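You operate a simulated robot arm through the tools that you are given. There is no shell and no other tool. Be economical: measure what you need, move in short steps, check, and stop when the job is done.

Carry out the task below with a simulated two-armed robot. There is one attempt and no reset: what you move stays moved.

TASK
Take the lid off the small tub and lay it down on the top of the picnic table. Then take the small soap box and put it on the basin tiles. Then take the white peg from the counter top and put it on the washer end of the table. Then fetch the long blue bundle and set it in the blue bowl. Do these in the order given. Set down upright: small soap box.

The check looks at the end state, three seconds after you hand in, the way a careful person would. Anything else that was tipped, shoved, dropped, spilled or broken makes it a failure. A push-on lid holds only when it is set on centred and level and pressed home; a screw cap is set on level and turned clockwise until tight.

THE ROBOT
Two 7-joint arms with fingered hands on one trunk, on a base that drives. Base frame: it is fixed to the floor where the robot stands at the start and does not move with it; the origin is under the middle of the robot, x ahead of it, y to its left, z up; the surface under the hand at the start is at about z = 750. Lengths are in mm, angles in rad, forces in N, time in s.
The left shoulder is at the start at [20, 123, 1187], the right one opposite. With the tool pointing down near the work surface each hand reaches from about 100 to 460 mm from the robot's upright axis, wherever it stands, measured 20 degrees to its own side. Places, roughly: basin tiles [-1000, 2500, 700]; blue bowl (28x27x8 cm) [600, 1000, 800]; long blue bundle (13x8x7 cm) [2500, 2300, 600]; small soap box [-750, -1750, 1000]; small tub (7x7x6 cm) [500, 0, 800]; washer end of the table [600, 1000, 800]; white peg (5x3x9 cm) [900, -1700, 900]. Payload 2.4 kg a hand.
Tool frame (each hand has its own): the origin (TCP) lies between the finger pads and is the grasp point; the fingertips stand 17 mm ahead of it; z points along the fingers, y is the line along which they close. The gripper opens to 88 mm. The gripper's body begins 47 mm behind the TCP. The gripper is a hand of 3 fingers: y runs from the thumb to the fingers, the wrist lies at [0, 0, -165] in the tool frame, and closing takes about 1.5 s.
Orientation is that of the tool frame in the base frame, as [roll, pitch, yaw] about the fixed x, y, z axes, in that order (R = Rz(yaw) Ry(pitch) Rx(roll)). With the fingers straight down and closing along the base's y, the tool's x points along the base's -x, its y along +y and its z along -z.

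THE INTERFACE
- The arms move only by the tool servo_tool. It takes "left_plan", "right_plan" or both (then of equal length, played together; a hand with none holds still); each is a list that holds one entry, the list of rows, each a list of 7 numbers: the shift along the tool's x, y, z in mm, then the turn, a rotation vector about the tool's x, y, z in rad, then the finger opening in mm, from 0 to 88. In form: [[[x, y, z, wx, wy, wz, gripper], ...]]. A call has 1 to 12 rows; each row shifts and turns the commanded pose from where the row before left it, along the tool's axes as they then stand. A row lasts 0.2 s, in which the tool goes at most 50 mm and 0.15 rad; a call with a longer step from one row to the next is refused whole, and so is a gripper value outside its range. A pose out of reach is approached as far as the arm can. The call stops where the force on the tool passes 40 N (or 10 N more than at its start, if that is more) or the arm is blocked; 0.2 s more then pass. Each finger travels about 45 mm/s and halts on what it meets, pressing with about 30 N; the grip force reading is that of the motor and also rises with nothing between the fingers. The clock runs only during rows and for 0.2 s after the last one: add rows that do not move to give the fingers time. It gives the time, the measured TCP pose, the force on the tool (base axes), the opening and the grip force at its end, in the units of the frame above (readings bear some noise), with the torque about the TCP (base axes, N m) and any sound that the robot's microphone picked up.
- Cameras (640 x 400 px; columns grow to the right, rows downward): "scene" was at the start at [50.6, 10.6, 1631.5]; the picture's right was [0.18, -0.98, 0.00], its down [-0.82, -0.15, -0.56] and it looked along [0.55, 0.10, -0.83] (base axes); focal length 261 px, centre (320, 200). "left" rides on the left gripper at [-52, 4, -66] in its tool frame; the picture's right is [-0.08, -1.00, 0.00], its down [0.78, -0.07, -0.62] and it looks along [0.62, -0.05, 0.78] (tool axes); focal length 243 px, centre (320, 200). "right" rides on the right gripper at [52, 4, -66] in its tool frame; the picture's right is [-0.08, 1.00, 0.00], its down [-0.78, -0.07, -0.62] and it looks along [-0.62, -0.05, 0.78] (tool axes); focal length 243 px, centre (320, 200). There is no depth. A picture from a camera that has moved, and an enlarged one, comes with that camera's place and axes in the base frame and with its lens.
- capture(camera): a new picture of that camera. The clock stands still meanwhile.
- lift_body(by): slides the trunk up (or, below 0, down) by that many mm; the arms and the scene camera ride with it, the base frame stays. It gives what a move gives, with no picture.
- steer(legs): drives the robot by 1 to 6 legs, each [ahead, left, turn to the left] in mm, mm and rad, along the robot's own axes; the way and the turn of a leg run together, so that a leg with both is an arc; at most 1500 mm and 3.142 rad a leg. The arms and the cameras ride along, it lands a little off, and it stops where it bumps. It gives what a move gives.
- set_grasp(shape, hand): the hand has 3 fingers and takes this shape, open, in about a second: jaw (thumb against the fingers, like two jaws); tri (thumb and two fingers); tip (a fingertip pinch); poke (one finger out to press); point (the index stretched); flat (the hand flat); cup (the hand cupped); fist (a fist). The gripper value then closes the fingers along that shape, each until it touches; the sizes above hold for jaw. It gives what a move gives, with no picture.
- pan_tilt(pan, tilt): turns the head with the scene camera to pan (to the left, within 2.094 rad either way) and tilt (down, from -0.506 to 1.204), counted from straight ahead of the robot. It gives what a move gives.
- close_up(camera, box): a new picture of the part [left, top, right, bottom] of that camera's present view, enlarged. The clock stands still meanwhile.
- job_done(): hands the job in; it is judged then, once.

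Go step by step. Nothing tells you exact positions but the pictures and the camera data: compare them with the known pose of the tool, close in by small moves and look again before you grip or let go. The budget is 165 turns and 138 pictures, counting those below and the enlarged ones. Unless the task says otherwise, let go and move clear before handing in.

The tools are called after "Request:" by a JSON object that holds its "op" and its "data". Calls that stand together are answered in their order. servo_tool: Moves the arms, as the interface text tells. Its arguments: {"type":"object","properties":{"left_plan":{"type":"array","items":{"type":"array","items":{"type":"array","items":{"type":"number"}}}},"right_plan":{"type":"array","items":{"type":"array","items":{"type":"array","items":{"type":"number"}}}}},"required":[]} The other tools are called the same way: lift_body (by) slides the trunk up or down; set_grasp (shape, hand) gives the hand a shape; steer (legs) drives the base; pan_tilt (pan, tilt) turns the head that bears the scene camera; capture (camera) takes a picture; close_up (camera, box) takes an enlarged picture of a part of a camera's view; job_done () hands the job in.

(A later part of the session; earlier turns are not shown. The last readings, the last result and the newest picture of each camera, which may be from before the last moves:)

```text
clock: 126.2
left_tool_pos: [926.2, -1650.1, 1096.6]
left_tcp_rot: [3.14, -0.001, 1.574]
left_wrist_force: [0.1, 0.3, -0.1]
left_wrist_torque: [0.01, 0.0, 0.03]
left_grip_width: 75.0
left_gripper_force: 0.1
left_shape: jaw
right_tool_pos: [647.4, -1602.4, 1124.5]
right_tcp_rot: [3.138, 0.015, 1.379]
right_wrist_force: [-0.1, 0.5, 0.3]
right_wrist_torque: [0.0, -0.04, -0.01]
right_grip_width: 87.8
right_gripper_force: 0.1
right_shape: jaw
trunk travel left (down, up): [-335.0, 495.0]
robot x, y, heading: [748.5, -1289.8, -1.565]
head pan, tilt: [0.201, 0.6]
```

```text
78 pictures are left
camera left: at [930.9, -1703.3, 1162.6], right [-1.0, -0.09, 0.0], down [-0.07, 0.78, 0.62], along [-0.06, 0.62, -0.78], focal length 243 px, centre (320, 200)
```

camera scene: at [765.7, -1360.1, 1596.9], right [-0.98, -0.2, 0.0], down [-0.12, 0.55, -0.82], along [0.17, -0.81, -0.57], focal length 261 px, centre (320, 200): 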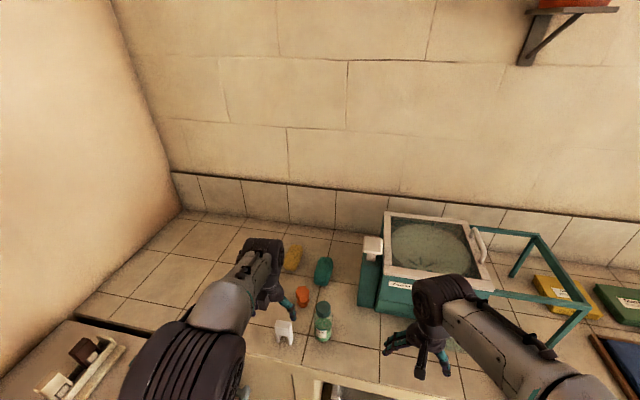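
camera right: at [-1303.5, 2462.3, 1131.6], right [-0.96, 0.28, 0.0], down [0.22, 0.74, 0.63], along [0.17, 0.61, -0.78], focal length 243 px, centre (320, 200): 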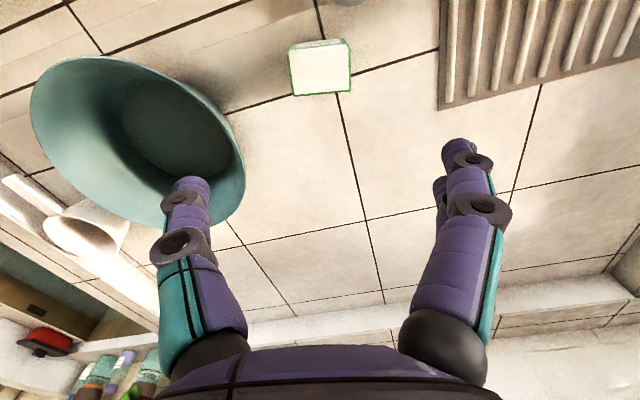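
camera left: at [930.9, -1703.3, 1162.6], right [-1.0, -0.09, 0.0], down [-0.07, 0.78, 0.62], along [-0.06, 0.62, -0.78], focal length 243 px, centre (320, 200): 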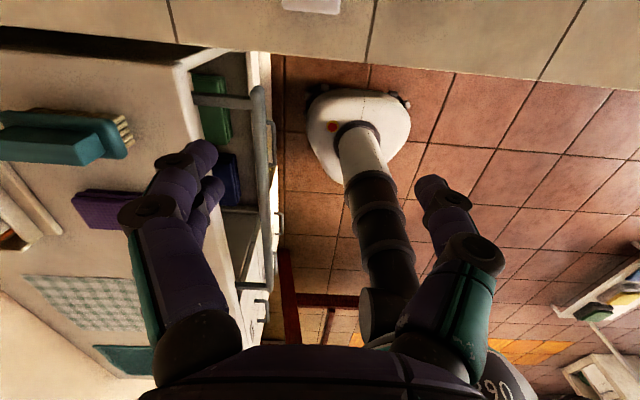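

Request:
{"op": "servo_tool", "data": {"left_plan": [[[-24, 6, 0, 0, 0, 0, 75], [-24, 5, 0, 0, 0, 0, 75], [0, 0, 25, 0, 0, 0, 75], [0, 0, 20, 0, 0, 0, 75], [0, 0, 0, 0, 0, 0, 75]]]}}

Request:
{"op": "capture", "data": {"camera": "left"}}

Request:
{"op": "close_up", "data": {"camera": "scene", "box": [220, 250, 380, 360]}}

```text
clock: 127.4
left_tool_pos: [938.1, -1697.6, 1052.3]
left_tcp_rot: [-3.141, -0.002, 1.577]
left_wrist_force: [1.1, 0.2, 0.4]
left_wrist_torque: [0.01, -0.02, 0.02]
left_grip_width: 74.9
left_gripper_force: 0.1
left_shape: jaw
right_tool_pos: [646.8, -1601.4, 1126.4]
right_tcp_rot: [3.139, 0.015, 1.379]
right_wrist_force: [0.9, 0.1, 0.0]
right_wrist_torque: [0.03, 0.0, -0.01]
right_grip_width: 88.2
right_gripper_force: 0.0
right_shape: jaw
trunk travel left (down, up): [-335.0, 495.0]
robot x, y, heading: [744.5, -1291.5, -1.571]
head pan, tilt: [0.201, 0.6]
```

```text
77 pictures are left
camera left: at [941.6, -1751.0, 1117.6], right [-1.0, -0.09, 0.0], down [-0.07, 0.78, 0.62], along [-0.05, 0.62, -0.78], focal length 243 px, centre (320, 200)
```

left: 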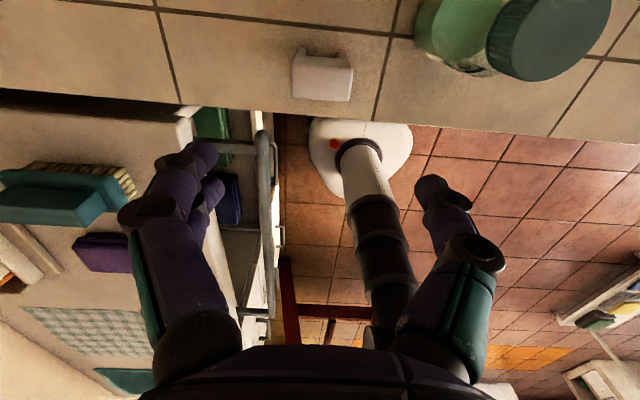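

```text
3.64 times, centred on (300, 305) of scene
camera zoom: at [765.6, -1359.1, 1596.9], right [-0.98, -0.2, 0.0], down [-0.12, 0.55, -0.82], along [0.17, -0.81, -0.57], focal length 948 px, centre (393, -182)
```

zoom: 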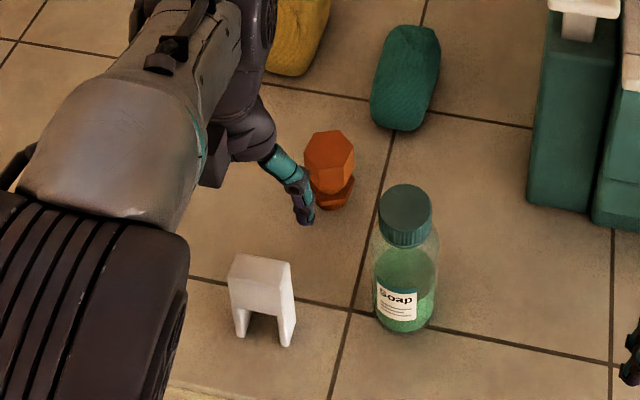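

Request:
{"op": "close_up", "data": {"camera": "left", "box": [270, 20, 380, 120]}}

```text
4.00 times, centred on (325, 70) of left
camera zoom: at [941.6, -1751.0, 1117.6], right [-1.0, -0.09, 0.0], down [-0.07, 0.78, 0.62], along [-0.05, 0.62, -0.78], focal length 970 px, centre (300, 720)
```

zoom: 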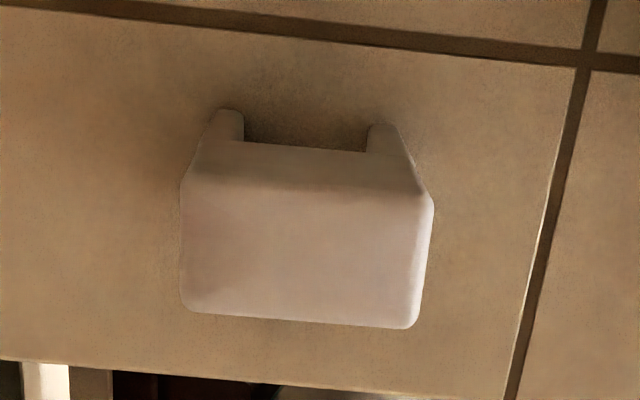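

Peg top is at about [938, -1712, 950]. Adjusting back 14 mm and descending above it.

Request:
{"op": "servo_tool", "data": {"left_plan": [[[-14, 0, 0, 0, 0, 0, 75], [0, 0, 30, 0, 0, 0, 75], [0, 0, 30, 0, 0, 0, 75], [0, 0, 10, 0, 0, 0, 75], [0, 0, 0, 0, 0, 0, 75]]]}}

Request:
{"op": "capture", "data": {"camera": "left"}}

Request:
{"op": "close_up", "data": {"camera": "scene", "box": [220, 250, 380, 360]}}

```text
clock: 128.6
left_tool_pos: [938.2, -1711.2, 981.7]
left_tcp_rot: [-3.141, 0.001, 1.575]
left_wrist_force: [0.2, 0.1, -0.1]
left_wrist_torque: [0.01, -0.03, -0.01]
left_grip_width: 75.0
left_gripper_force: 0.0
left_shape: jaw
right_tool_pos: [647.4, -1602.4, 1124.0]
right_tcp_rot: [3.139, 0.016, 1.379]
right_wrist_force: [-0.4, -0.8, 0.0]
right_wrist_torque: [0.01, -0.01, 0.0]
right_grip_width: 88.1
right_gripper_force: 0.0
right_shape: jaw
trunk travel left (down, up): [-335.0, 495.0]
robot x, y, heading: [747.9, -1292.9, -1.567]
head pan, tilt: [0.201, 0.6]
```

```text
74 pictures are left
camera left: at [942.7, -1764.0, 1048.3], right [-1.0, -0.09, 0.0], down [-0.07, 0.78, 0.62], along [-0.06, 0.62, -0.78], focal length 243 px, centre (320, 200)
```

left: 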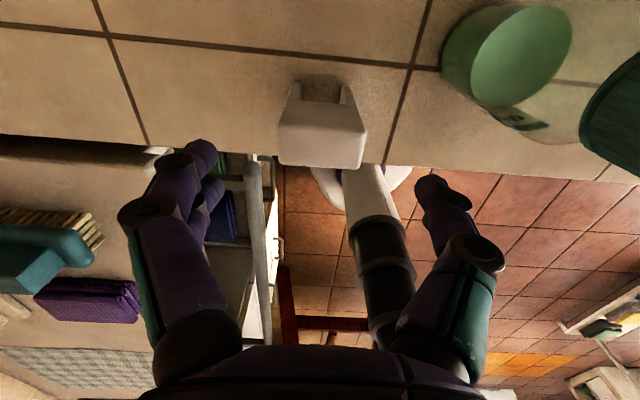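

```text
3.64 times, centred on (300, 305) of scene
camera zoom: at [765.7, -1359.2, 1596.9], right [-0.98, -0.2, 0.0], down [-0.12, 0.55, -0.82], along [0.17, -0.81, -0.57], focal length 948 px, centre (393, -182)
```

zoom: 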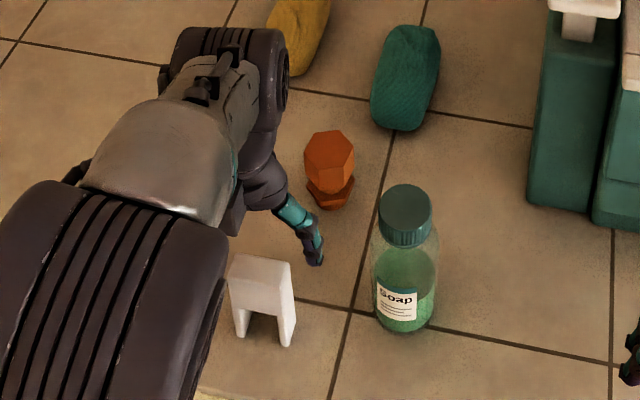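

Request:
{"op": "servo_tool", "data": {"left_plan": [[[-3, 0, 15, 0, 0, 0, 75], [0, 0, 15, 0, 0, 0, 75], [0, 0, 14, 0, 0, 0, 75], [0, 0, 0, 0, 0, 0, 75]]]}}

Request:
{"op": "capture", "data": {"camera": "left"}}

```text
clock: 129.6
left_tool_pos: [939.3, -1713.2, 937.8]
left_tcp_rot: [3.141, 0.0, 1.574]
left_wrist_force: [-0.2, 0.2, 0.7]
left_wrist_torque: [0.01, -0.01, 0.02]
left_grip_width: 75.0
left_gripper_force: 0.0
left_shape: jaw
right_tool_pos: [648.0, -1602.5, 1125.7]
right_tcp_rot: [3.137, 0.014, 1.378]
right_wrist_force: [-0.4, 0.5, -0.2]
right_wrist_torque: [-0.01, 0.03, 0.02]
right_grip_width: 88.1
right_gripper_force: 0.1
right_shape: jaw
trunk travel left (down, up): [-335.0, 495.0]
robot x, y, heading: [745.9, -1291.3, -1.567]
head pan, tilt: [0.201, 0.6]
```

```text
72 pictures are left
camera left: at [942.4, -1767.5, 1004.4], right [-1.0, -0.09, 0.0], down [-0.07, 0.78, 0.62], along [-0.05, 0.62, -0.78], focal length 243 px, centre (320, 200)
```

left: 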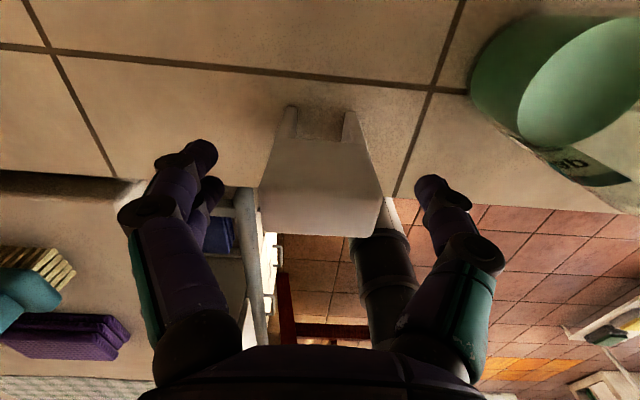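

Request:
{"op": "servo_tool", "data": {"left_plan": [[[0, 0, 3, 0, 0, 0, 60], [0, 0, 0, 0, 0, 0, 45], [0, 0, 0, 0, 0, 0, 30], [0, 0, 0, 0, 0, 0, 15], [0, 0, 0, 0, 0, 0, 15], [0, 0, 0, 0, 0, 0, 15]]]}}

Request:
{"op": "capture", "data": {"camera": "left"}}

```text
clock: 131.0
left_tool_pos: [936.8, -1715.8, 935.4]
left_tcp_rot: [3.142, -0.002, 1.573]
left_wrist_force: [-0.6, 0.1, 3.2]
left_wrist_torque: [0.06, 0.01, 0.04]
left_grip_width: 25.7
left_gripper_force: 30.7
left_shape: jaw
right_tool_pos: [647.8, -1600.7, 1125.0]
right_tcp_rot: [3.139, 0.013, 1.378]
right_wrist_force: [0.3, 0.5, 0.1]
right_wrist_torque: [-0.01, -0.01, 0.03]
right_grip_width: 88.1
right_gripper_force: 0.0
right_shape: jaw
trunk travel left (down, up): [-335.0, 495.0]
robot x, y, heading: [749.5, -1287.0, -1.57]
head pan, tilt: [0.201, 0.6]
```

```text
71 pictures are left
camera left: at [942.0, -1767.9, 1001.9], right [-1.0, -0.09, 0.0], down [-0.07, 0.78, 0.62], along [-0.05, 0.62, -0.78], focal length 243 px, centre (320, 200)
```

left: 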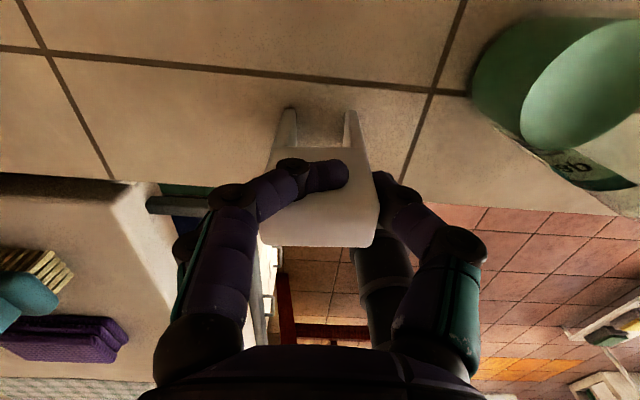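

One finger slid past the thin peg behind; better to grip across its thin side with the hand turned 90°. Opening, rising and rotating.

Request:
{"op": "servo_tool", "data": {"left_plan": [[[0, 0, 0, 0, 0, 0, 45], [0, 0, 0, 0, 0, 0, 75], [0, 0, 0, 0, 0, 0, 75], [0, 0, 0, 0, 0, 0, 75], [0, 0, -30, 0, 0, 0, 75], [0, 0, -40, 0, 0, 0, 75], [0, 0, -40, 0, 0, 0, 75], [0, 0, 0, 0, 0, 0, 75]]]}}

Request:
{"op": "servo_tool", "data": {"left_plan": [[[0, 0, 0, 0, 0, -0.14, 70], [0, 0, 0, 0, 0, -0.14, 70], [0, 0, 0, 0, 0, -0.14, 70], [0, 0, 0, 0, 0, -0.14, 70], [0, 0, 0, 0, 0, -0.14, 70], [0, 0, 0, 0, 0, -0.14, 70], [0, 0, 0, 0, 0, -0.14, 70], [0, 0, 0, 0, 0, -0.14, 70], [0, 0, 0, 0, 0, -0.14, 70], [0, 0, 0, 0, 0, -0.14, 70], [0, 0, 0, 0, 0, -0.14, 70], [0, 0, 0, 0, 0, 0, 70]]]}}

Request:
{"op": "capture", "data": {"camera": "left"}}

Request:
{"op": "close_up", "data": {"camera": "scene", "box": [220, 250, 380, 360]}}

```text
clock: 132.8
left_tool_pos: [937.6, -1715.1, 1044.5]
left_tcp_rot: [3.141, 0.001, 1.574]
left_wrist_force: [-0.7, -0.2, 0.3]
left_wrist_torque: [0.01, 0.03, 0.01]
left_grip_width: 74.8
left_gripper_force: 0.0
left_shape: jaw
right_tool_pos: [648.4, -1601.6, 1124.6]
right_tcp_rot: [3.139, 0.015, 1.379]
right_wrist_force: [0.5, -0.6, 0.0]
right_wrist_torque: [-0.02, 0.0, 0.02]
right_grip_width: 88.0
right_gripper_force: 0.1
right_shape: jaw
trunk travel left (down, up): [-335.0, 495.0]
robot x, y, heading: [752.2, -1290.8, -1.564]
head pan, tilt: [0.201, 0.6]
```

```text
clock: 135.4
left_tool_pos: [936.8, -1715.5, 1044.0]
left_tcp_rot: [-3.141, 0.0, 3.119]
left_wrist_force: [0.3, 0.4, -1.1]
left_wrist_torque: [0.02, -0.04, -0.04]
left_grip_width: 70.2
left_gripper_force: 0.0
left_shape: jaw
right_tool_pos: [647.8, -1602.1, 1124.3]
right_tcp_rot: [3.138, 0.014, 1.378]
right_wrist_force: [1.2, 0.4, -0.4]
right_wrist_torque: [-0.01, 0.0, 0.02]
right_grip_width: 88.1
right_gripper_force: 0.1
right_shape: jaw
trunk travel left (down, up): [-335.0, 495.0]
robot x, y, heading: [748.5, -1293.8, -1.565]
head pan, tilt: [0.201, 0.6]
```

```text
70 pictures are left
camera left: at [989.2, -1712.8, 1110.7], right [0.06, -1.0, 0.0], down [-0.78, -0.05, 0.62], along [-0.62, -0.04, -0.78], focal length 243 px, centre (320, 200)
```

left: 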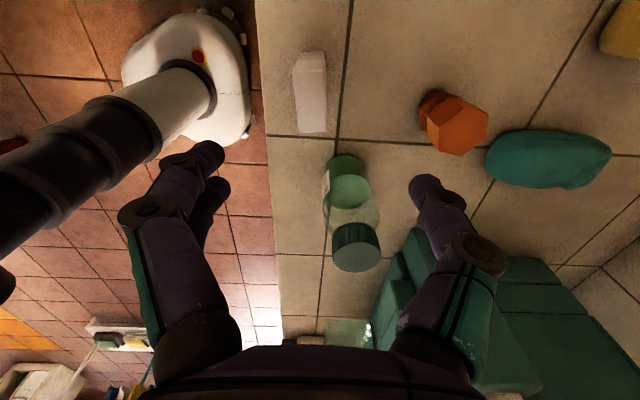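

```text
3.64 times, centred on (300, 305) of scene
camera zoom: at [765.7, -1359.2, 1596.9], right [-0.98, -0.2, 0.0], down [-0.12, 0.55, -0.82], along [0.17, -0.81, -0.57], focal length 948 px, centre (393, -182)
```

zoom: 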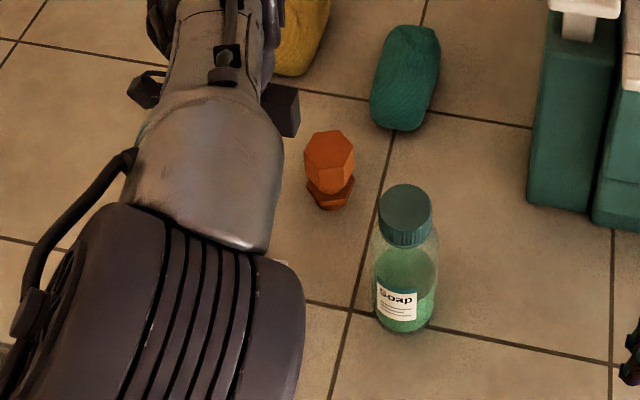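

Request:
{"op": "close_up", "data": {"camera": "left", "box": [260, 30, 360, 150]}}

```text
3.33 times, centred on (310, 90) of left
camera zoom: at [989.2, -1712.8, 1110.7], right [0.06, -1.0, 0.0], down [-0.78, -0.05, 0.62], along [-0.62, -0.04, -0.78], focal length 809 px, centre (353, 567)
```

zoom: 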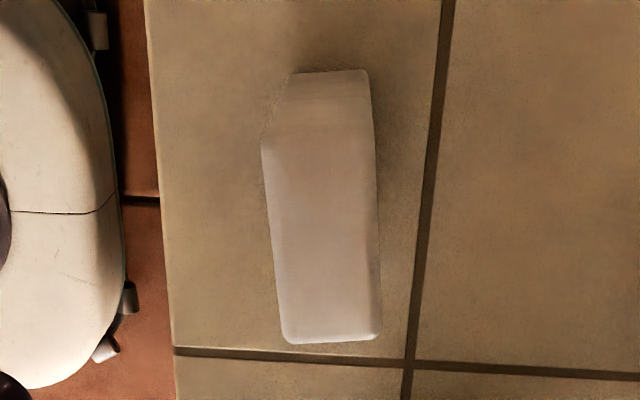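

Peg centre about [940, -1711], axis yawed +6°. Correcting and descending.

Request:
{"op": "servo_tool", "data": {"left_plan": [[[-3, 4, 0, 0, 0, -0.13, 70], [0, 0, 30, 0, 0, 0, 70], [0, 0, 30, 0, 0, 0, 70], [0, 0, 0, 0, 0, 0, 70]]]}}

Request:
{"op": "capture", "data": {"camera": "left"}}

```text
clock: 136.4
left_tool_pos: [942.1, -1711.6, 984.7]
left_tcp_rot: [-3.141, 0.001, -3.039]
left_wrist_force: [0.0, -0.1, 0.9]
left_wrist_torque: [0.02, 0.03, 0.03]
left_grip_width: 70.4
left_gripper_force: 0.1
left_shape: jaw
right_tool_pos: [648.5, -1602.4, 1125.1]
right_tcp_rot: [3.137, 0.013, 1.379]
right_wrist_force: [-0.6, 0.1, -0.4]
right_wrist_torque: [0.01, -0.01, 0.06]
right_grip_width: 87.6
right_gripper_force: 0.1
right_shape: jaw
trunk travel left (down, up): [-335.0, 495.0]
robot x, y, heading: [746.7, -1289.2, -1.564]
head pan, tilt: [0.201, 0.6]
```

```text
67 pictures are left
camera left: at [992.9, -1703.1, 1050.7], right [0.19, -0.98, 0.0], down [-0.77, -0.15, 0.62], along [-0.61, -0.12, -0.78], focal length 243 px, centre (320, 200)
```

left: 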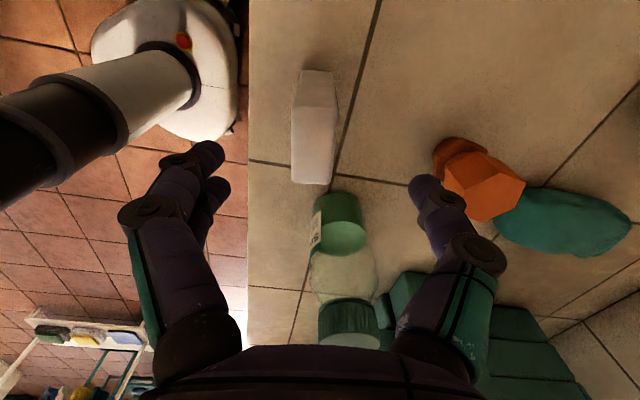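

Request:
{"op": "servo_tool", "data": {"left_plan": [[[-2, 2, 15, 0, 0, 0, 70], [0, 0, 15, 0, 0, 0, 70], [0, 0, 15, 0, 0, 0, 70], [0, 0, 7, 0, 0, 0, 70], [0, 0, 0, 0, 0, 0, 70]]]}}

Request:
{"op": "capture", "data": {"camera": "left"}}

```text
clock: 137.6
left_tool_pos: [943.8, -1708.8, 932.7]
left_tcp_rot: [3.139, 0.001, -3.04]
left_wrist_force: [-1.3, 0.4, 0.1]
left_wrist_torque: [0.02, 0.0, 0.0]
left_grip_width: 70.1
left_gripper_force: 0.1
left_shape: jaw
right_tool_pos: [648.0, -1601.8, 1125.7]
right_tcp_rot: [3.139, 0.014, 1.378]
right_wrist_force: [-0.8, -0.8, -0.7]
right_wrist_torque: [-0.03, 0.0, 0.0]
right_grip_width: 88.0
right_gripper_force: 0.0
right_shape: jaw
trunk travel left (down, up): [-335.0, 495.0]
robot x, y, heading: [747.1, -1290.9, -1.566]
head pan, tilt: [0.201, 0.6]
```

```text
66 pictures are left
camera left: at [994.2, -1699.5, 998.2], right [0.19, -0.98, 0.0], down [-0.77, -0.15, 0.62], along [-0.61, -0.12, -0.78], focal length 243 px, centre (320, 200)
```

left: 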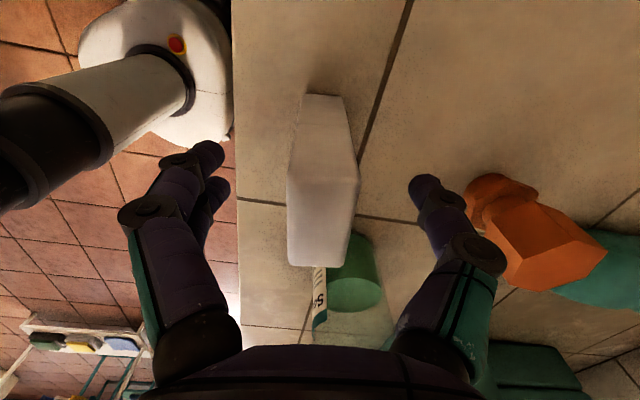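

Request:
{"op": "servo_tool", "data": {"left_plan": [[[0, 0, 0, 0, 0, 0, 50], [0, 0, 0, 0, 0, 0, 35], [0, 0, 0, 0, 0, 0, 20], [0, 0, 0, 0, 0, 0, 5], [0, 0, 0, 0, 0, 0, 5], [0, 0, 0, 0, 0, 0, 5]]]}}

Request:
{"op": "capture", "data": {"camera": "left"}}

```text
clock: 139.0
left_tool_pos: [943.7, -1708.7, 931.2]
left_tcp_rot: [3.141, -0.001, -3.039]
left_wrist_force: [-0.4, -0.4, 1.0]
left_wrist_torque: [0.0, 0.01, -0.02]
left_grip_width: 16.2
left_gripper_force: 30.5
left_shape: jaw
right_tool_pos: [647.9, -1603.0, 1125.7]
right_tcp_rot: [3.137, 0.014, 1.379]
right_wrist_force: [-1.0, 0.6, 0.4]
right_wrist_torque: [0.02, 0.0, 0.01]
right_grip_width: 88.1
right_gripper_force: 0.0
right_shape: jaw
trunk travel left (down, up): [-335.0, 495.0]
robot x, y, heading: [747.4, -1290.4, -1.567]
head pan, tilt: [0.201, 0.6]
```

```text
65 pictures are left
camera left: at [994.2, -1699.5, 998.4], right [0.19, -0.98, 0.0], down [-0.77, -0.15, 0.62], along [-0.61, -0.12, -0.78], focal length 243 px, centre (320, 200)
```

left: 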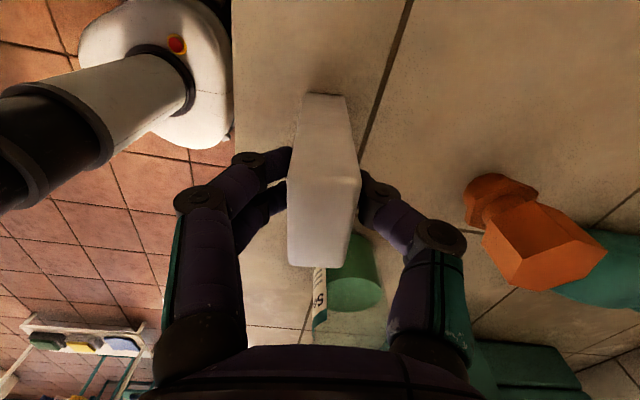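

Firm grip across the thin side. Lifting.

Request:
{"op": "servo_tool", "data": {"left_plan": [[[0, 0, -10, 0, 0, 0, 5], [0, 0, -30, 0, 0, 0, 5], [0, 0, -40, 0, 0, 0, 5], [0, 0, -40, 0, 0, 0, 5], [0, 0, -40, 0, 0, 0, 5], [0, 0, 0, 0, 0, 0, 5]]]}}

Request:
{"op": "capture", "data": {"camera": "left"}}

```text
clock: 140.4
left_tool_pos: [941.2, -1708.8, 1091.8]
left_tcp_rot: [3.14, 0.002, -3.038]
left_wrist_force: [-0.5, 0.0, 0.3]
left_wrist_torque: [-0.02, -0.01, 0.02]
left_grip_width: 16.1
left_gripper_force: 30.1
left_shape: jaw
right_tool_pos: [647.4, -1601.9, 1125.8]
right_tcp_rot: [3.139, 0.014, 1.379]
right_wrist_force: [-0.4, -0.6, -0.5]
right_wrist_torque: [0.01, 0.0, -0.01]
right_grip_width: 88.2
right_gripper_force: 0.1
right_shape: jaw
trunk travel left (down, up): [-335.0, 495.0]
robot x, y, heading: [749.8, -1293.0, -1.567]
head pan, tilt: [0.201, 0.6]
```

```text
64 pictures are left
camera left: at [990.7, -1700.1, 1158.4], right [0.19, -0.98, 0.0], down [-0.77, -0.15, 0.62], along [-0.61, -0.12, -0.78], focal length 243 px, centre (320, 200)
```

left: 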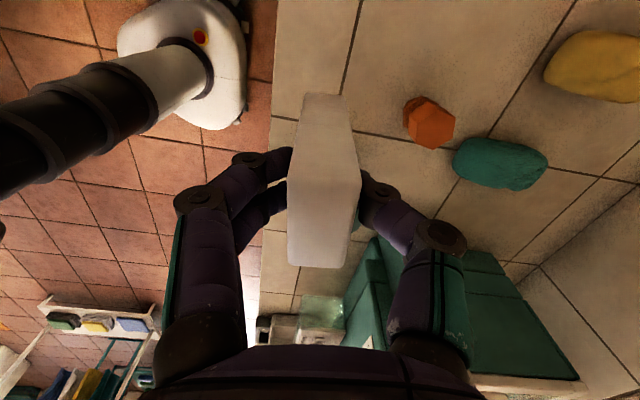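

Peg lifted. I'll reverse out, go round the bench, and come to the washer end of the table still facing -y.

Request:
{"op": "steer", "data": {"legs": [[-350, 0, 0], [0, -1490, 0], [-1300, 0, 0], [-1300, 0, 0]]}}

Request:
{"op": "pan_tilt", "data": {"pan": 0.9, "tilt": 0.5}}

Request:
{"op": "capture", "data": {"camera": "scene"}}

Request:
{"op": "capture", "data": {"camera": "left"}}

```text
clock: 161.6
left_tool_pos: [-498.8, 1203.5, 1090.4]
left_tcp_rot: [3.14, 0.0, -3.071]
left_wrist_force: [0.2, 0.1, -0.2]
left_wrist_torque: [0.01, 0.01, -0.02]
left_grip_width: 16.0
left_gripper_force: 30.5
left_shape: jaw
right_tool_pos: [-786.5, 1320.1, 1125.2]
right_tcp_rot: [3.138, 0.014, 1.347]
right_wrist_force: [0.5, -1.0, -1.2]
right_wrist_torque: [-0.01, 0.01, 0.0]
right_grip_width: 88.1
right_gripper_force: 0.2
right_shape: jaw
trunk travel left (down, up): [-335.0, 495.0]
robot x, y, heading: [-676.7, 1629.8, -1.594]
head pan, tilt: [0.201, 0.6]
```

```text
clock: 162.7
left_tool_pos: [-497.7, 1204.0, 1090.7]
left_tcp_rot: [-3.141, -0.001, -3.071]
left_wrist_force: [-0.2, -0.9, -0.7]
left_wrist_torque: [0.0, -0.01, 0.0]
left_grip_width: 16.0
left_gripper_force: 29.9
left_shape: jaw
right_tool_pos: [-787.7, 1319.7, 1124.6]
right_tcp_rot: [3.138, 0.014, 1.348]
right_wrist_force: [0.0, 0.3, -0.1]
right_wrist_torque: [0.01, -0.01, 0.0]
right_grip_width: 88.2
right_gripper_force: 0.2
right_shape: jaw
trunk travel left (down, up): [-335.0, 495.0]
robot x, y, heading: [-677.2, 1630.4, -1.596]
head pan, tilt: [0.901, 0.499]
```

```text
63 pictures are left
camera scene: at [-607.5, 1587.3, 1606.0], right [-0.64, -0.77, 0.0], down [-0.37, 0.31, -0.88], along [0.67, -0.56, -0.48], focal length 261 px, centre (320, 200)
```

scene: 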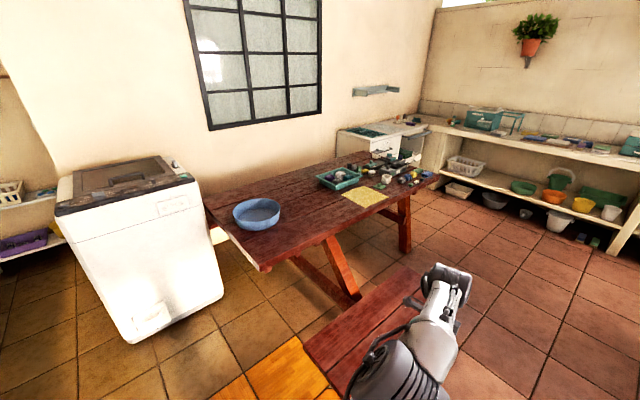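

```text
62 pictures are left
camera left: at [-447.7, 1210.9, 1157.9], right [0.16, -0.99, 0.0], down [-0.77, -0.12, 0.62], along [-0.61, -0.1, -0.78], focal length 243 px, centre (320, 200)
```

left: 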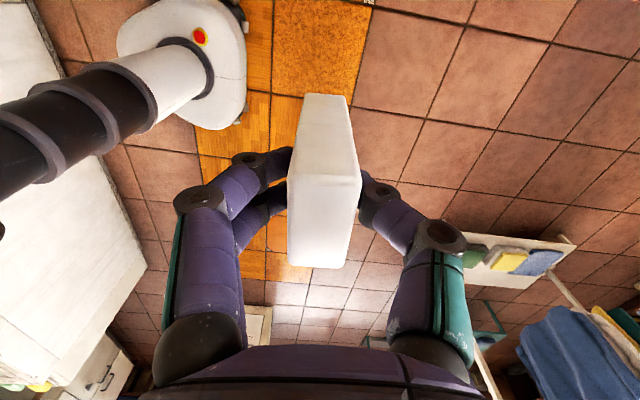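

Bowl is at about [652, 1026], table end y≈1205, bench end y≈1180, washer beyond x≈950. I'll stand at about [240, 1430] to set the peg at [390, 1000].

Request:
{"op": "steer", "data": {"legs": [[0, 0, 0.025], [0, 915, 0], [190, 0, 0]]}}

Request:
{"op": "pan_tilt", "data": {"pan": 0.3, "tilt": 0.9}}

Request:
{"op": "capture", "data": {"camera": "scene"}}

Request:
{"op": "capture", "data": {"camera": "left"}}

```text
clock: 169.0
left_tool_pos: [444.9, 1034.2, 1091.3]
left_tcp_rot: [-3.141, 0.0, -3.021]
left_wrist_force: [0.7, -0.4, 0.2]
left_wrist_torque: [-0.02, -0.01, 0.01]
left_grip_width: 16.2
left_gripper_force: 29.7
left_shape: jaw
right_tool_pos: [152.3, 1135.6, 1124.7]
right_tcp_rot: [3.138, 0.012, 1.396]
right_wrist_force: [0.3, -0.2, -0.1]
right_wrist_torque: [-0.01, -0.03, -0.01]
right_grip_width: 88.2
right_gripper_force: 0.0
right_shape: jaw
trunk travel left (down, up): [-335.0, 495.0]
robot x, y, heading: [248.5, 1449.9, -1.557]
head pan, tilt: [0.901, 0.499]
```

```text
clock: 170.0
left_tool_pos: [445.9, 1035.2, 1091.3]
left_tcp_rot: [3.14, 0.001, -3.021]
left_wrist_force: [-0.4, 0.0, -1.3]
left_wrist_torque: [-0.02, -0.03, 0.0]
left_grip_width: 16.0
left_gripper_force: 30.3
left_shape: jaw
right_tool_pos: [151.0, 1137.6, 1126.1]
right_tcp_rot: [3.136, 0.014, 1.396]
right_wrist_force: [-0.5, 0.4, -0.2]
right_wrist_torque: [0.01, 0.01, -0.01]
right_grip_width: 87.8
right_gripper_force: 0.0
right_shape: jaw
trunk travel left (down, up): [-335.0, 495.0]
robot x, y, heading: [246.7, 1447.6, -1.555]
head pan, tilt: [0.3, 0.901]
```

```text
61 pictures are left
camera scene: at [270.0, 1396.6, 1572.2], right [-0.95, -0.32, 0.0], down [-0.25, 0.74, -0.62], along [0.2, -0.59, -0.78], focal length 261 px, centre (320, 200)
```

scene: 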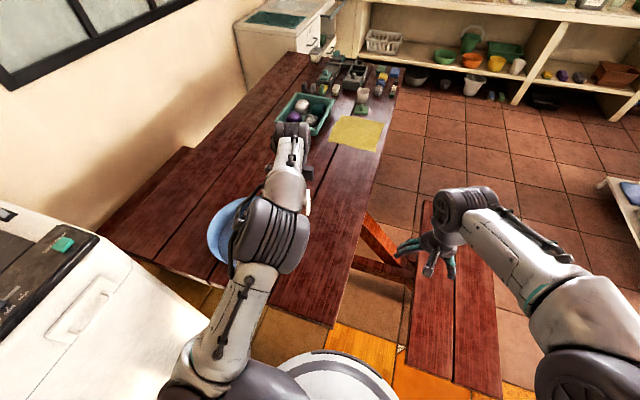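

```text
60 pictures are left
camera left: at [496.4, 1045.0, 1157.9], right [0.2, -0.98, 0.0], down [-0.77, -0.16, 0.62], along [-0.61, -0.13, -0.78], focal length 243 px, centre (320, 200)
```

left: 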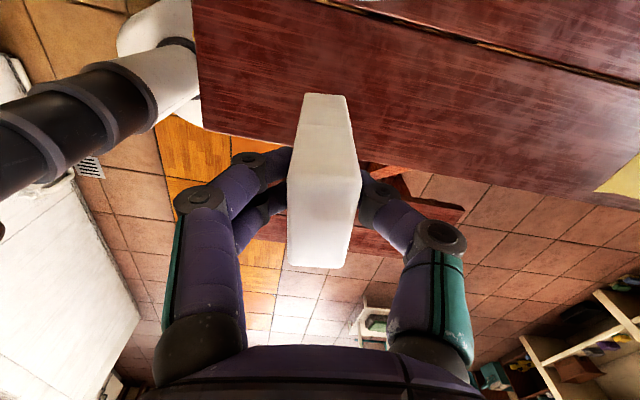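

Moving to [400, 1030] and lowering partway above the bare table between edge and bowl.

Request:
{"op": "servo_tool", "data": {"left_plan": [[[45, 0, 0, 0, 0, 0, 5], [0, 0, 45, 0, 0, 0, 5], [0, 0, 45, 0, 0, 0, 5], [0, 0, 45, 0, 0, 0, 5], [0, 0, 45, 0, 0, 0, 5], [0, 0, 45, 0, 0, 0, 5], [0, 0, 20, 0, 0, 0, 5], [0, 0, 0, 0, 0, 0, 5]]]}}

Request:
{"op": "capture", "data": {"camera": "left"}}

Request:
{"op": "capture", "data": {"camera": "scene"}}

```text
clock: 171.8
left_tool_pos: [401.7, 1030.5, 845.7]
left_tcp_rot: [3.142, -0.001, -3.019]
left_wrist_force: [-0.6, 0.3, -0.3]
left_wrist_torque: [0.0, 0.0, 0.01]
left_grip_width: 16.0
left_gripper_force: 29.8
left_shape: jaw
right_tool_pos: [152.1, 1137.4, 1125.4]
right_tcp_rot: [3.139, 0.015, 1.396]
right_wrist_force: [0.1, 0.5, 0.2]
right_wrist_torque: [-0.03, 0.0, 0.02]
right_grip_width: 87.9
right_gripper_force: 0.0
right_shape: jaw
trunk travel left (down, up): [-335.0, 495.0]
robot x, y, heading: [247.0, 1450.0, -1.55]
head pan, tilt: [0.3, 0.901]
```

```text
59 pictures are left
camera left: at [451.4, 1039.5, 912.9], right [0.2, -0.98, 0.0], down [-0.77, -0.16, 0.62], along [-0.61, -0.13, -0.78], focal length 243 px, centre (320, 200)
```

left: 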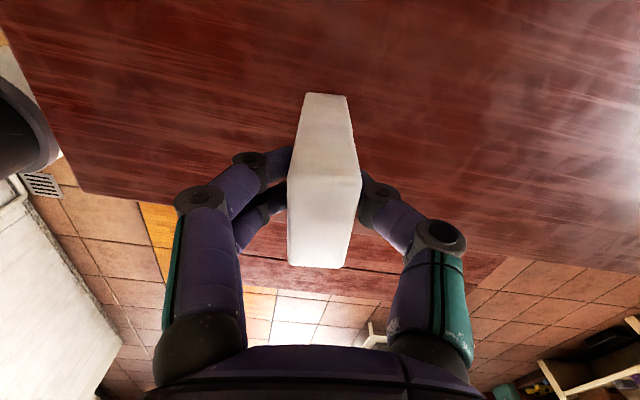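

```text
58 pictures are left
camera scene: at [269.9, 1396.5, 1572.2], right [-0.95, -0.32, 0.0], down [-0.25, 0.74, -0.62], along [0.2, -0.59, -0.78], focal length 261 px, centre (320, 200)
```

scene: 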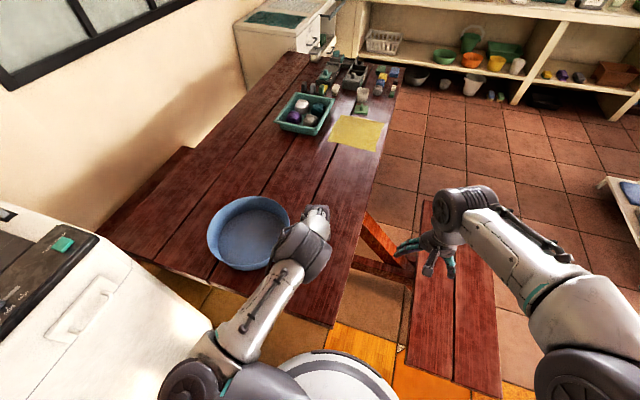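

Request:
{"op": "servo_tool", "data": {"left_plan": [[[0, 0, 5, 0, 0, 0, 5], [0, 0, 5, 0, 0, 0, 5], [0, 0, 4, 0, 0, 0, 5], [0, 0, 3, 0, 0, 0, 5], [0, 0, 3, 0, 0, 0, 5], [0, 0, 3, 0, 0, 0, 5], [0, 0, 0, 0, 0, 0, 5]]]}}

```text
clock: 173.4
left_tool_pos: [401.9, 1028.3, 823.0]
left_tcp_rot: [-3.141, -0.001, -3.022]
left_wrist_force: [-0.5, 0.0, -0.2]
left_wrist_torque: [0.03, 0.01, 0.02]
left_grip_width: 16.3
left_gripper_force: 30.4
left_shape: jaw
right_tool_pos: [151.3, 1137.7, 1124.7]
right_tcp_rot: [3.138, 0.014, 1.395]
right_wrist_force: [-0.8, 0.2, 0.6]
right_wrist_torque: [-0.01, -0.02, -0.01]
right_grip_width: 87.8
right_gripper_force: 0.1
right_shape: jaw
trunk travel left (down, up): [-335.0, 495.0]
robot x, y, heading: [244.3, 1450.8, -1.551]
head pan, tilt: [0.3, 0.901]
```

Request:
{"op": "servo_tool", "data": {"left_plan": [[[0, 0, 3, 0, 0, 0, 5], [0, 0, 3, 0, 0, 0, 5], [0, 0, 2, 0, 0, 0, 5], [0, 0, 2, 0, 0, 0, 5], [0, 0, 0, 0, 0, 0, 5]]]}}

Request:
{"op": "capture", "data": {"camera": "left"}}

```text
clock: 174.6
left_tool_pos: [400.7, 1030.1, 818.0]
left_tcp_rot: [-3.13, 0.002, -3.023]
left_wrist_force: [1.2, 4.8, 26.9]
left_wrist_torque: [0.06, 0.02, -0.03]
left_grip_width: 20.6
left_gripper_force: 29.8
left_shape: jaw
right_tool_pos: [151.1, 1138.2, 1125.5]
right_tcp_rot: [3.138, 0.017, 1.397]
right_wrist_force: [-0.6, 0.0, 0.4]
right_wrist_torque: [0.0, -0.01, 0.0]
right_grip_width: 88.2
right_gripper_force: 0.1
right_shape: jaw
trunk travel left (down, up): [-335.0, 495.0]
robot x, y, heading: [247.5, 1450.7, -1.545]
head pan, tilt: [0.3, 0.901]
stopped in row 5 (left hand): the force on the tool passed its limit at 41 N (the readings are from after the stop); the commanded pose is now the measured one
```

```text
57 pictures are left
camera left: at [452.0, 1038.8, 883.9], right [0.2, -0.98, 0.01], down [-0.77, -0.15, 0.62], along [-0.61, -0.13, -0.78], focal length 243 px, centre (320, 200)
```

left: 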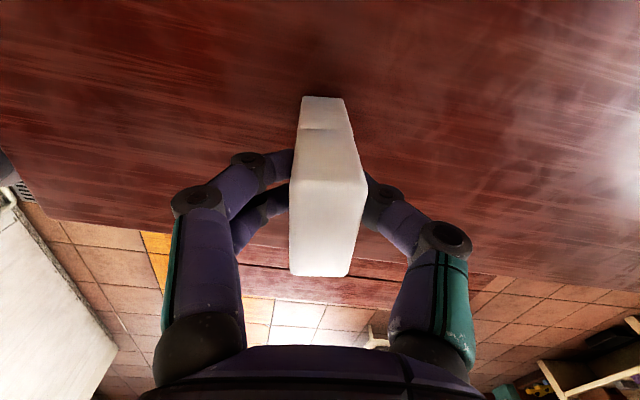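

Peg is on the table. Relieving 1 mm, opening and rising.

Request:
{"op": "servo_tool", "data": {"left_plan": [[[0, 0, -1, 0, 0, 0, 22], [0, 0, 0, 0, 0, 0, 32], [0, 0, 0, 0, 0, 0, 50], [0, 0, 0, 0, 0, 0, 65], [0, 0, 0, 0, 0, 0, 65], [0, 0, -15, 0, 0, 0, 65], [0, 0, -35, 0, 0, 0, 65], [0, 0, -45, 0, 0, 0, 65], [0, 0, -45, 0, 0, 0, 65], [0, 0, -45, 0, 0, 0, 65], [0, 0, -45, 0, 0, 0, 65], [0, 0, 0, 0, 0, 0, 65]]]}}

Request:
{"op": "capture", "data": {"camera": "left"}}

Request:
{"op": "capture", "data": {"camera": "scene"}}

```text
clock: 177.2
left_tool_pos: [400.0, 1031.2, 1044.6]
left_tcp_rot: [-3.135, 0.003, -3.02]
left_wrist_force: [-0.2, -0.6, 0.8]
left_wrist_torque: [-0.02, 0.02, 0.0]
left_grip_width: 64.8
left_gripper_force: 0.0
left_shape: jaw
right_tool_pos: [152.2, 1135.5, 1124.9]
right_tcp_rot: [3.138, 0.012, 1.397]
right_wrist_force: [-0.1, 0.8, -0.5]
right_wrist_torque: [-0.02, 0.04, -0.03]
right_grip_width: 88.0
right_gripper_force: 0.0
right_shape: jaw
trunk travel left (down, up): [-335.0, 495.0]
robot x, y, heading: [243.3, 1451.2, -1.551]
head pan, tilt: [0.3, 0.901]
```

```text
56 pictures are left
camera left: at [451.1, 1041.1, 1111.8], right [0.2, -0.98, 0.01], down [-0.77, -0.16, 0.62], along [-0.61, -0.13, -0.78], focal length 243 px, centre (320, 200)
```

left: 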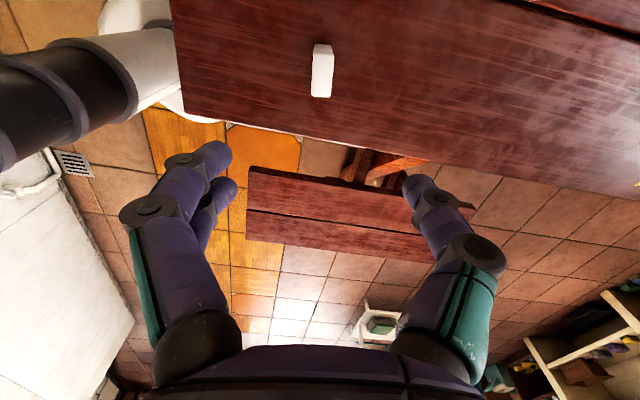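

```text
55 pictures are left
camera scene: at [269.9, 1396.4, 1572.1], right [-0.95, -0.32, 0.0], down [-0.25, 0.74, -0.62], along [0.2, -0.59, -0.78], focal length 261 px, centre (320, 200)
```

scene: 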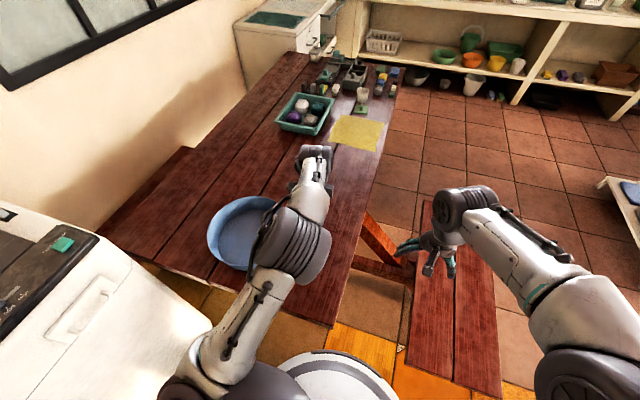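

The peg stands at the washer end. Now backing off and turning toward +x to find the blue bundle.

Request:
{"op": "steer", "data": {"legs": [[-420, 0, 0], [0, 0, 1.75]]}}

Request:
{"op": "pan_tilt", "data": {"pan": 0, "tilt": 0.4}}

Request:
{"op": "capture", "data": {"camera": "scene"}}

```text
clock: 183.9
left_tool_pos: [624.5, 2085.7, 1042.7]
left_tcp_rot: [-3.138, 0.001, -1.274]
left_wrist_force: [-0.4, 0.5, 0.1]
left_wrist_torque: [-0.01, 0.02, 0.02]
left_grip_width: 65.0
left_gripper_force: 0.1
left_shape: jaw
right_tool_pos: [563.5, 1823.0, 1124.9]
right_tcp_rot: [3.139, 0.014, -3.141]
right_wrist_force: [0.4, -0.5, 1.0]
right_wrist_torque: [0.01, 0.01, 0.06]
right_grip_width: 88.0
right_gripper_force: 0.1
right_shape: jaw
trunk travel left (down, up): [-335.0, 495.0]
robot x, y, heading: [239.9, 1859.8, 0.199]
head pan, tilt: [0.3, 0.901]
```

```text
clock: 184.9
left_tool_pos: [624.5, 2086.1, 1044.8]
left_tcp_rot: [-3.136, 0.001, -1.273]
left_wrist_force: [-0.1, -0.1, -0.3]
left_wrist_torque: [-0.01, -0.01, -0.01]
left_grip_width: 64.8
left_gripper_force: 0.1
left_shape: jaw
right_tool_pos: [563.9, 1822.0, 1125.4]
right_tcp_rot: [3.138, 0.015, -3.14]
right_wrist_force: [-0.2, 0.1, 0.0]
right_wrist_torque: [0.02, 0.0, 0.0]
right_grip_width: 87.9
right_gripper_force: 0.0
right_shape: jaw
trunk travel left (down, up): [-335.0, 495.0]
robot x, y, heading: [240.3, 1859.2, 0.197]
head pan, tilt: [0.0, 0.4]
```

```text
54 pictures are left
camera scene: at [310.5, 1872.9, 1615.1], right [0.2, -0.98, 0.0], down [-0.38, -0.08, -0.92], along [0.9, 0.18, -0.39], focal length 261 px, centre (320, 200)
```

scene: 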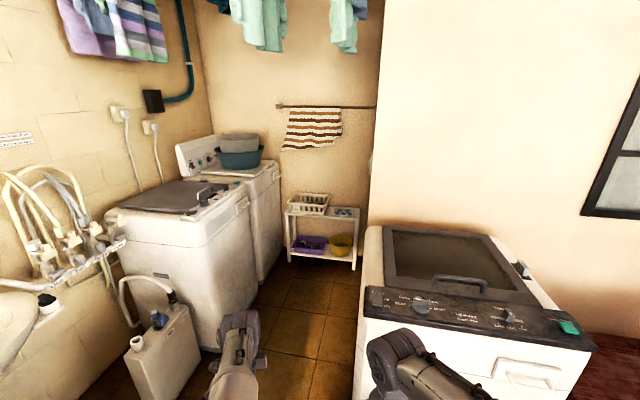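

Request:
{"op": "close_up", "data": {"camera": "scene", "box": [260, 170, 380, 290]}}

```text
3.33 times, centred on (320, 230) of scene
camera zoom: at [310.5, 1872.9, 1615.1], right [0.2, -0.98, 0.0], down [-0.38, -0.08, -0.92], along [0.9, 0.18, -0.39], focal length 869 px, centre (320, 100)
```

zoom: 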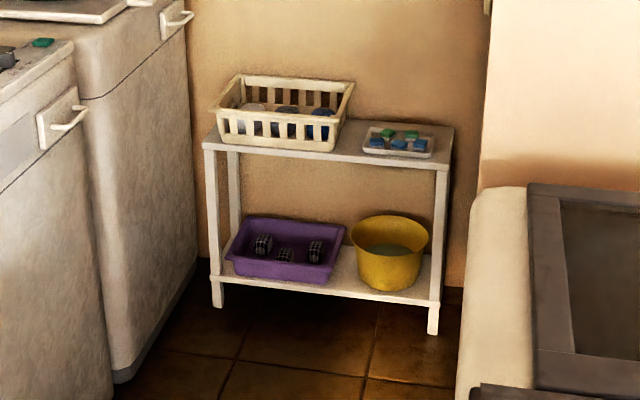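

The stand with a white basket of bundles is at x≈2400–2700, y≈1950–2610, top z≈545. I'll thread between the washers along y≈2260.

Request:
{"op": "steer", "data": {"legs": [[0, 0, -0.197], [340, 0, 0], [0, 400, 0], [1000, 0, 0]]}}

Request:
{"op": "pan_tilt", "data": {"pan": 0.1, "tilt": 0.65}}

Request:
{"op": "capture", "data": {"camera": "scene"}}

```text
clock: 194.8
left_tool_pos: [2008.3, 2422.1, 1045.2]
left_tcp_rot: [-3.137, 0.001, -1.47]
left_wrist_force: [-0.2, 0.2, -0.4]
left_wrist_torque: [0.01, 0.0, -0.02]
left_grip_width: 64.5
left_gripper_force: 0.1
left_shape: jaw
right_tool_pos: [1897.5, 2176.2, 1124.7]
right_tcp_rot: [3.139, 0.014, 2.948]
right_wrist_force: [-0.4, 0.1, 0.3]
right_wrist_torque: [0.0, -0.02, 0.03]
right_grip_width: 88.1
right_gripper_force: 0.1
right_shape: jaw
trunk travel left (down, up): [-335.0, 495.0]
robot x, y, heading: [1586.0, 2276.9, -0.002]
head pan, tilt: [0.0, 0.4]
```

```text
clock: 195.6
left_tool_pos: [2005.9, 2421.0, 1044.9]
left_tcp_rot: [-3.135, 0.002, -1.471]
left_wrist_force: [0.6, 0.5, 0.5]
left_wrist_torque: [0.0, -0.01, 0.01]
left_grip_width: 64.7
left_gripper_force: 0.1
left_shape: jaw
right_tool_pos: [1896.7, 2175.5, 1126.2]
right_tcp_rot: [3.138, 0.014, 2.947]
right_wrist_force: [0.2, -0.2, -0.4]
right_wrist_torque: [-0.02, 0.01, 0.01]
right_grip_width: 87.8
right_gripper_force: 0.0
right_shape: jaw
trunk travel left (down, up): [-335.0, 495.0]
robot x, y, heading: [1586.0, 2274.6, 0.002]
head pan, tilt: [0.099, 0.649]
```

```text
52 pictures are left
camera scene: at [1652.1, 2282.6, 1592.7], right [0.1, -0.99, 0.0], down [-0.6, -0.06, -0.8], along [0.79, 0.08, -0.6], focal length 261 px, centre (320, 200)
```

scene: 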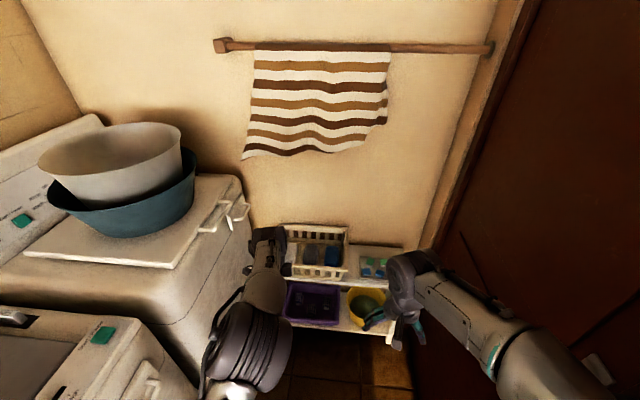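

Request:
{"op": "close_up", "data": {"camera": "scene", "box": [260, 210, 420, 350]}}

Request:
{"op": "capture", "data": {"camera": "left"}}

```text
2.86 times, centred on (340, 280) of scene
camera zoom: at [1652.1, 2282.6, 1592.7], right [0.1, -0.99, 0.0], down [-0.6, -0.06, -0.8], along [0.79, 0.08, -0.6], focal length 745 px, centre (263, -29)
```

zoom: 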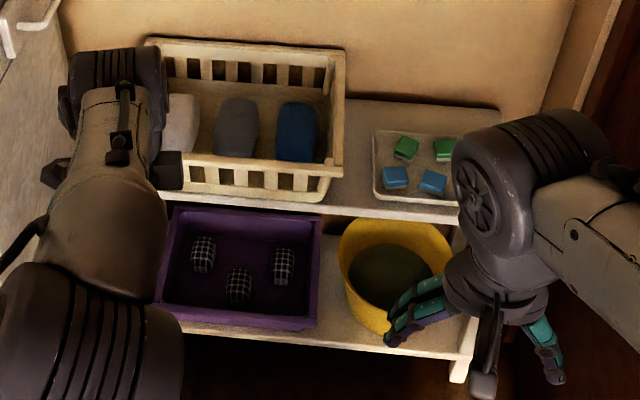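

```text
50 pictures are left
camera left: at [1996.7, 2472.0, 1111.3], right [0.98, 0.18, 0.01], down [0.14, -0.77, 0.62], along [0.12, -0.61, -0.78], focal length 243 px, centre (320, 200)
```

left: 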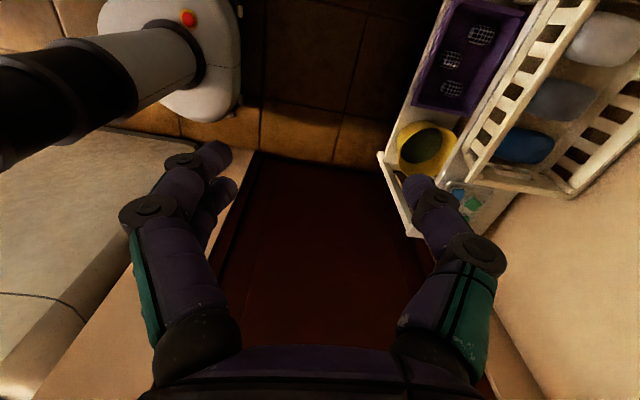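

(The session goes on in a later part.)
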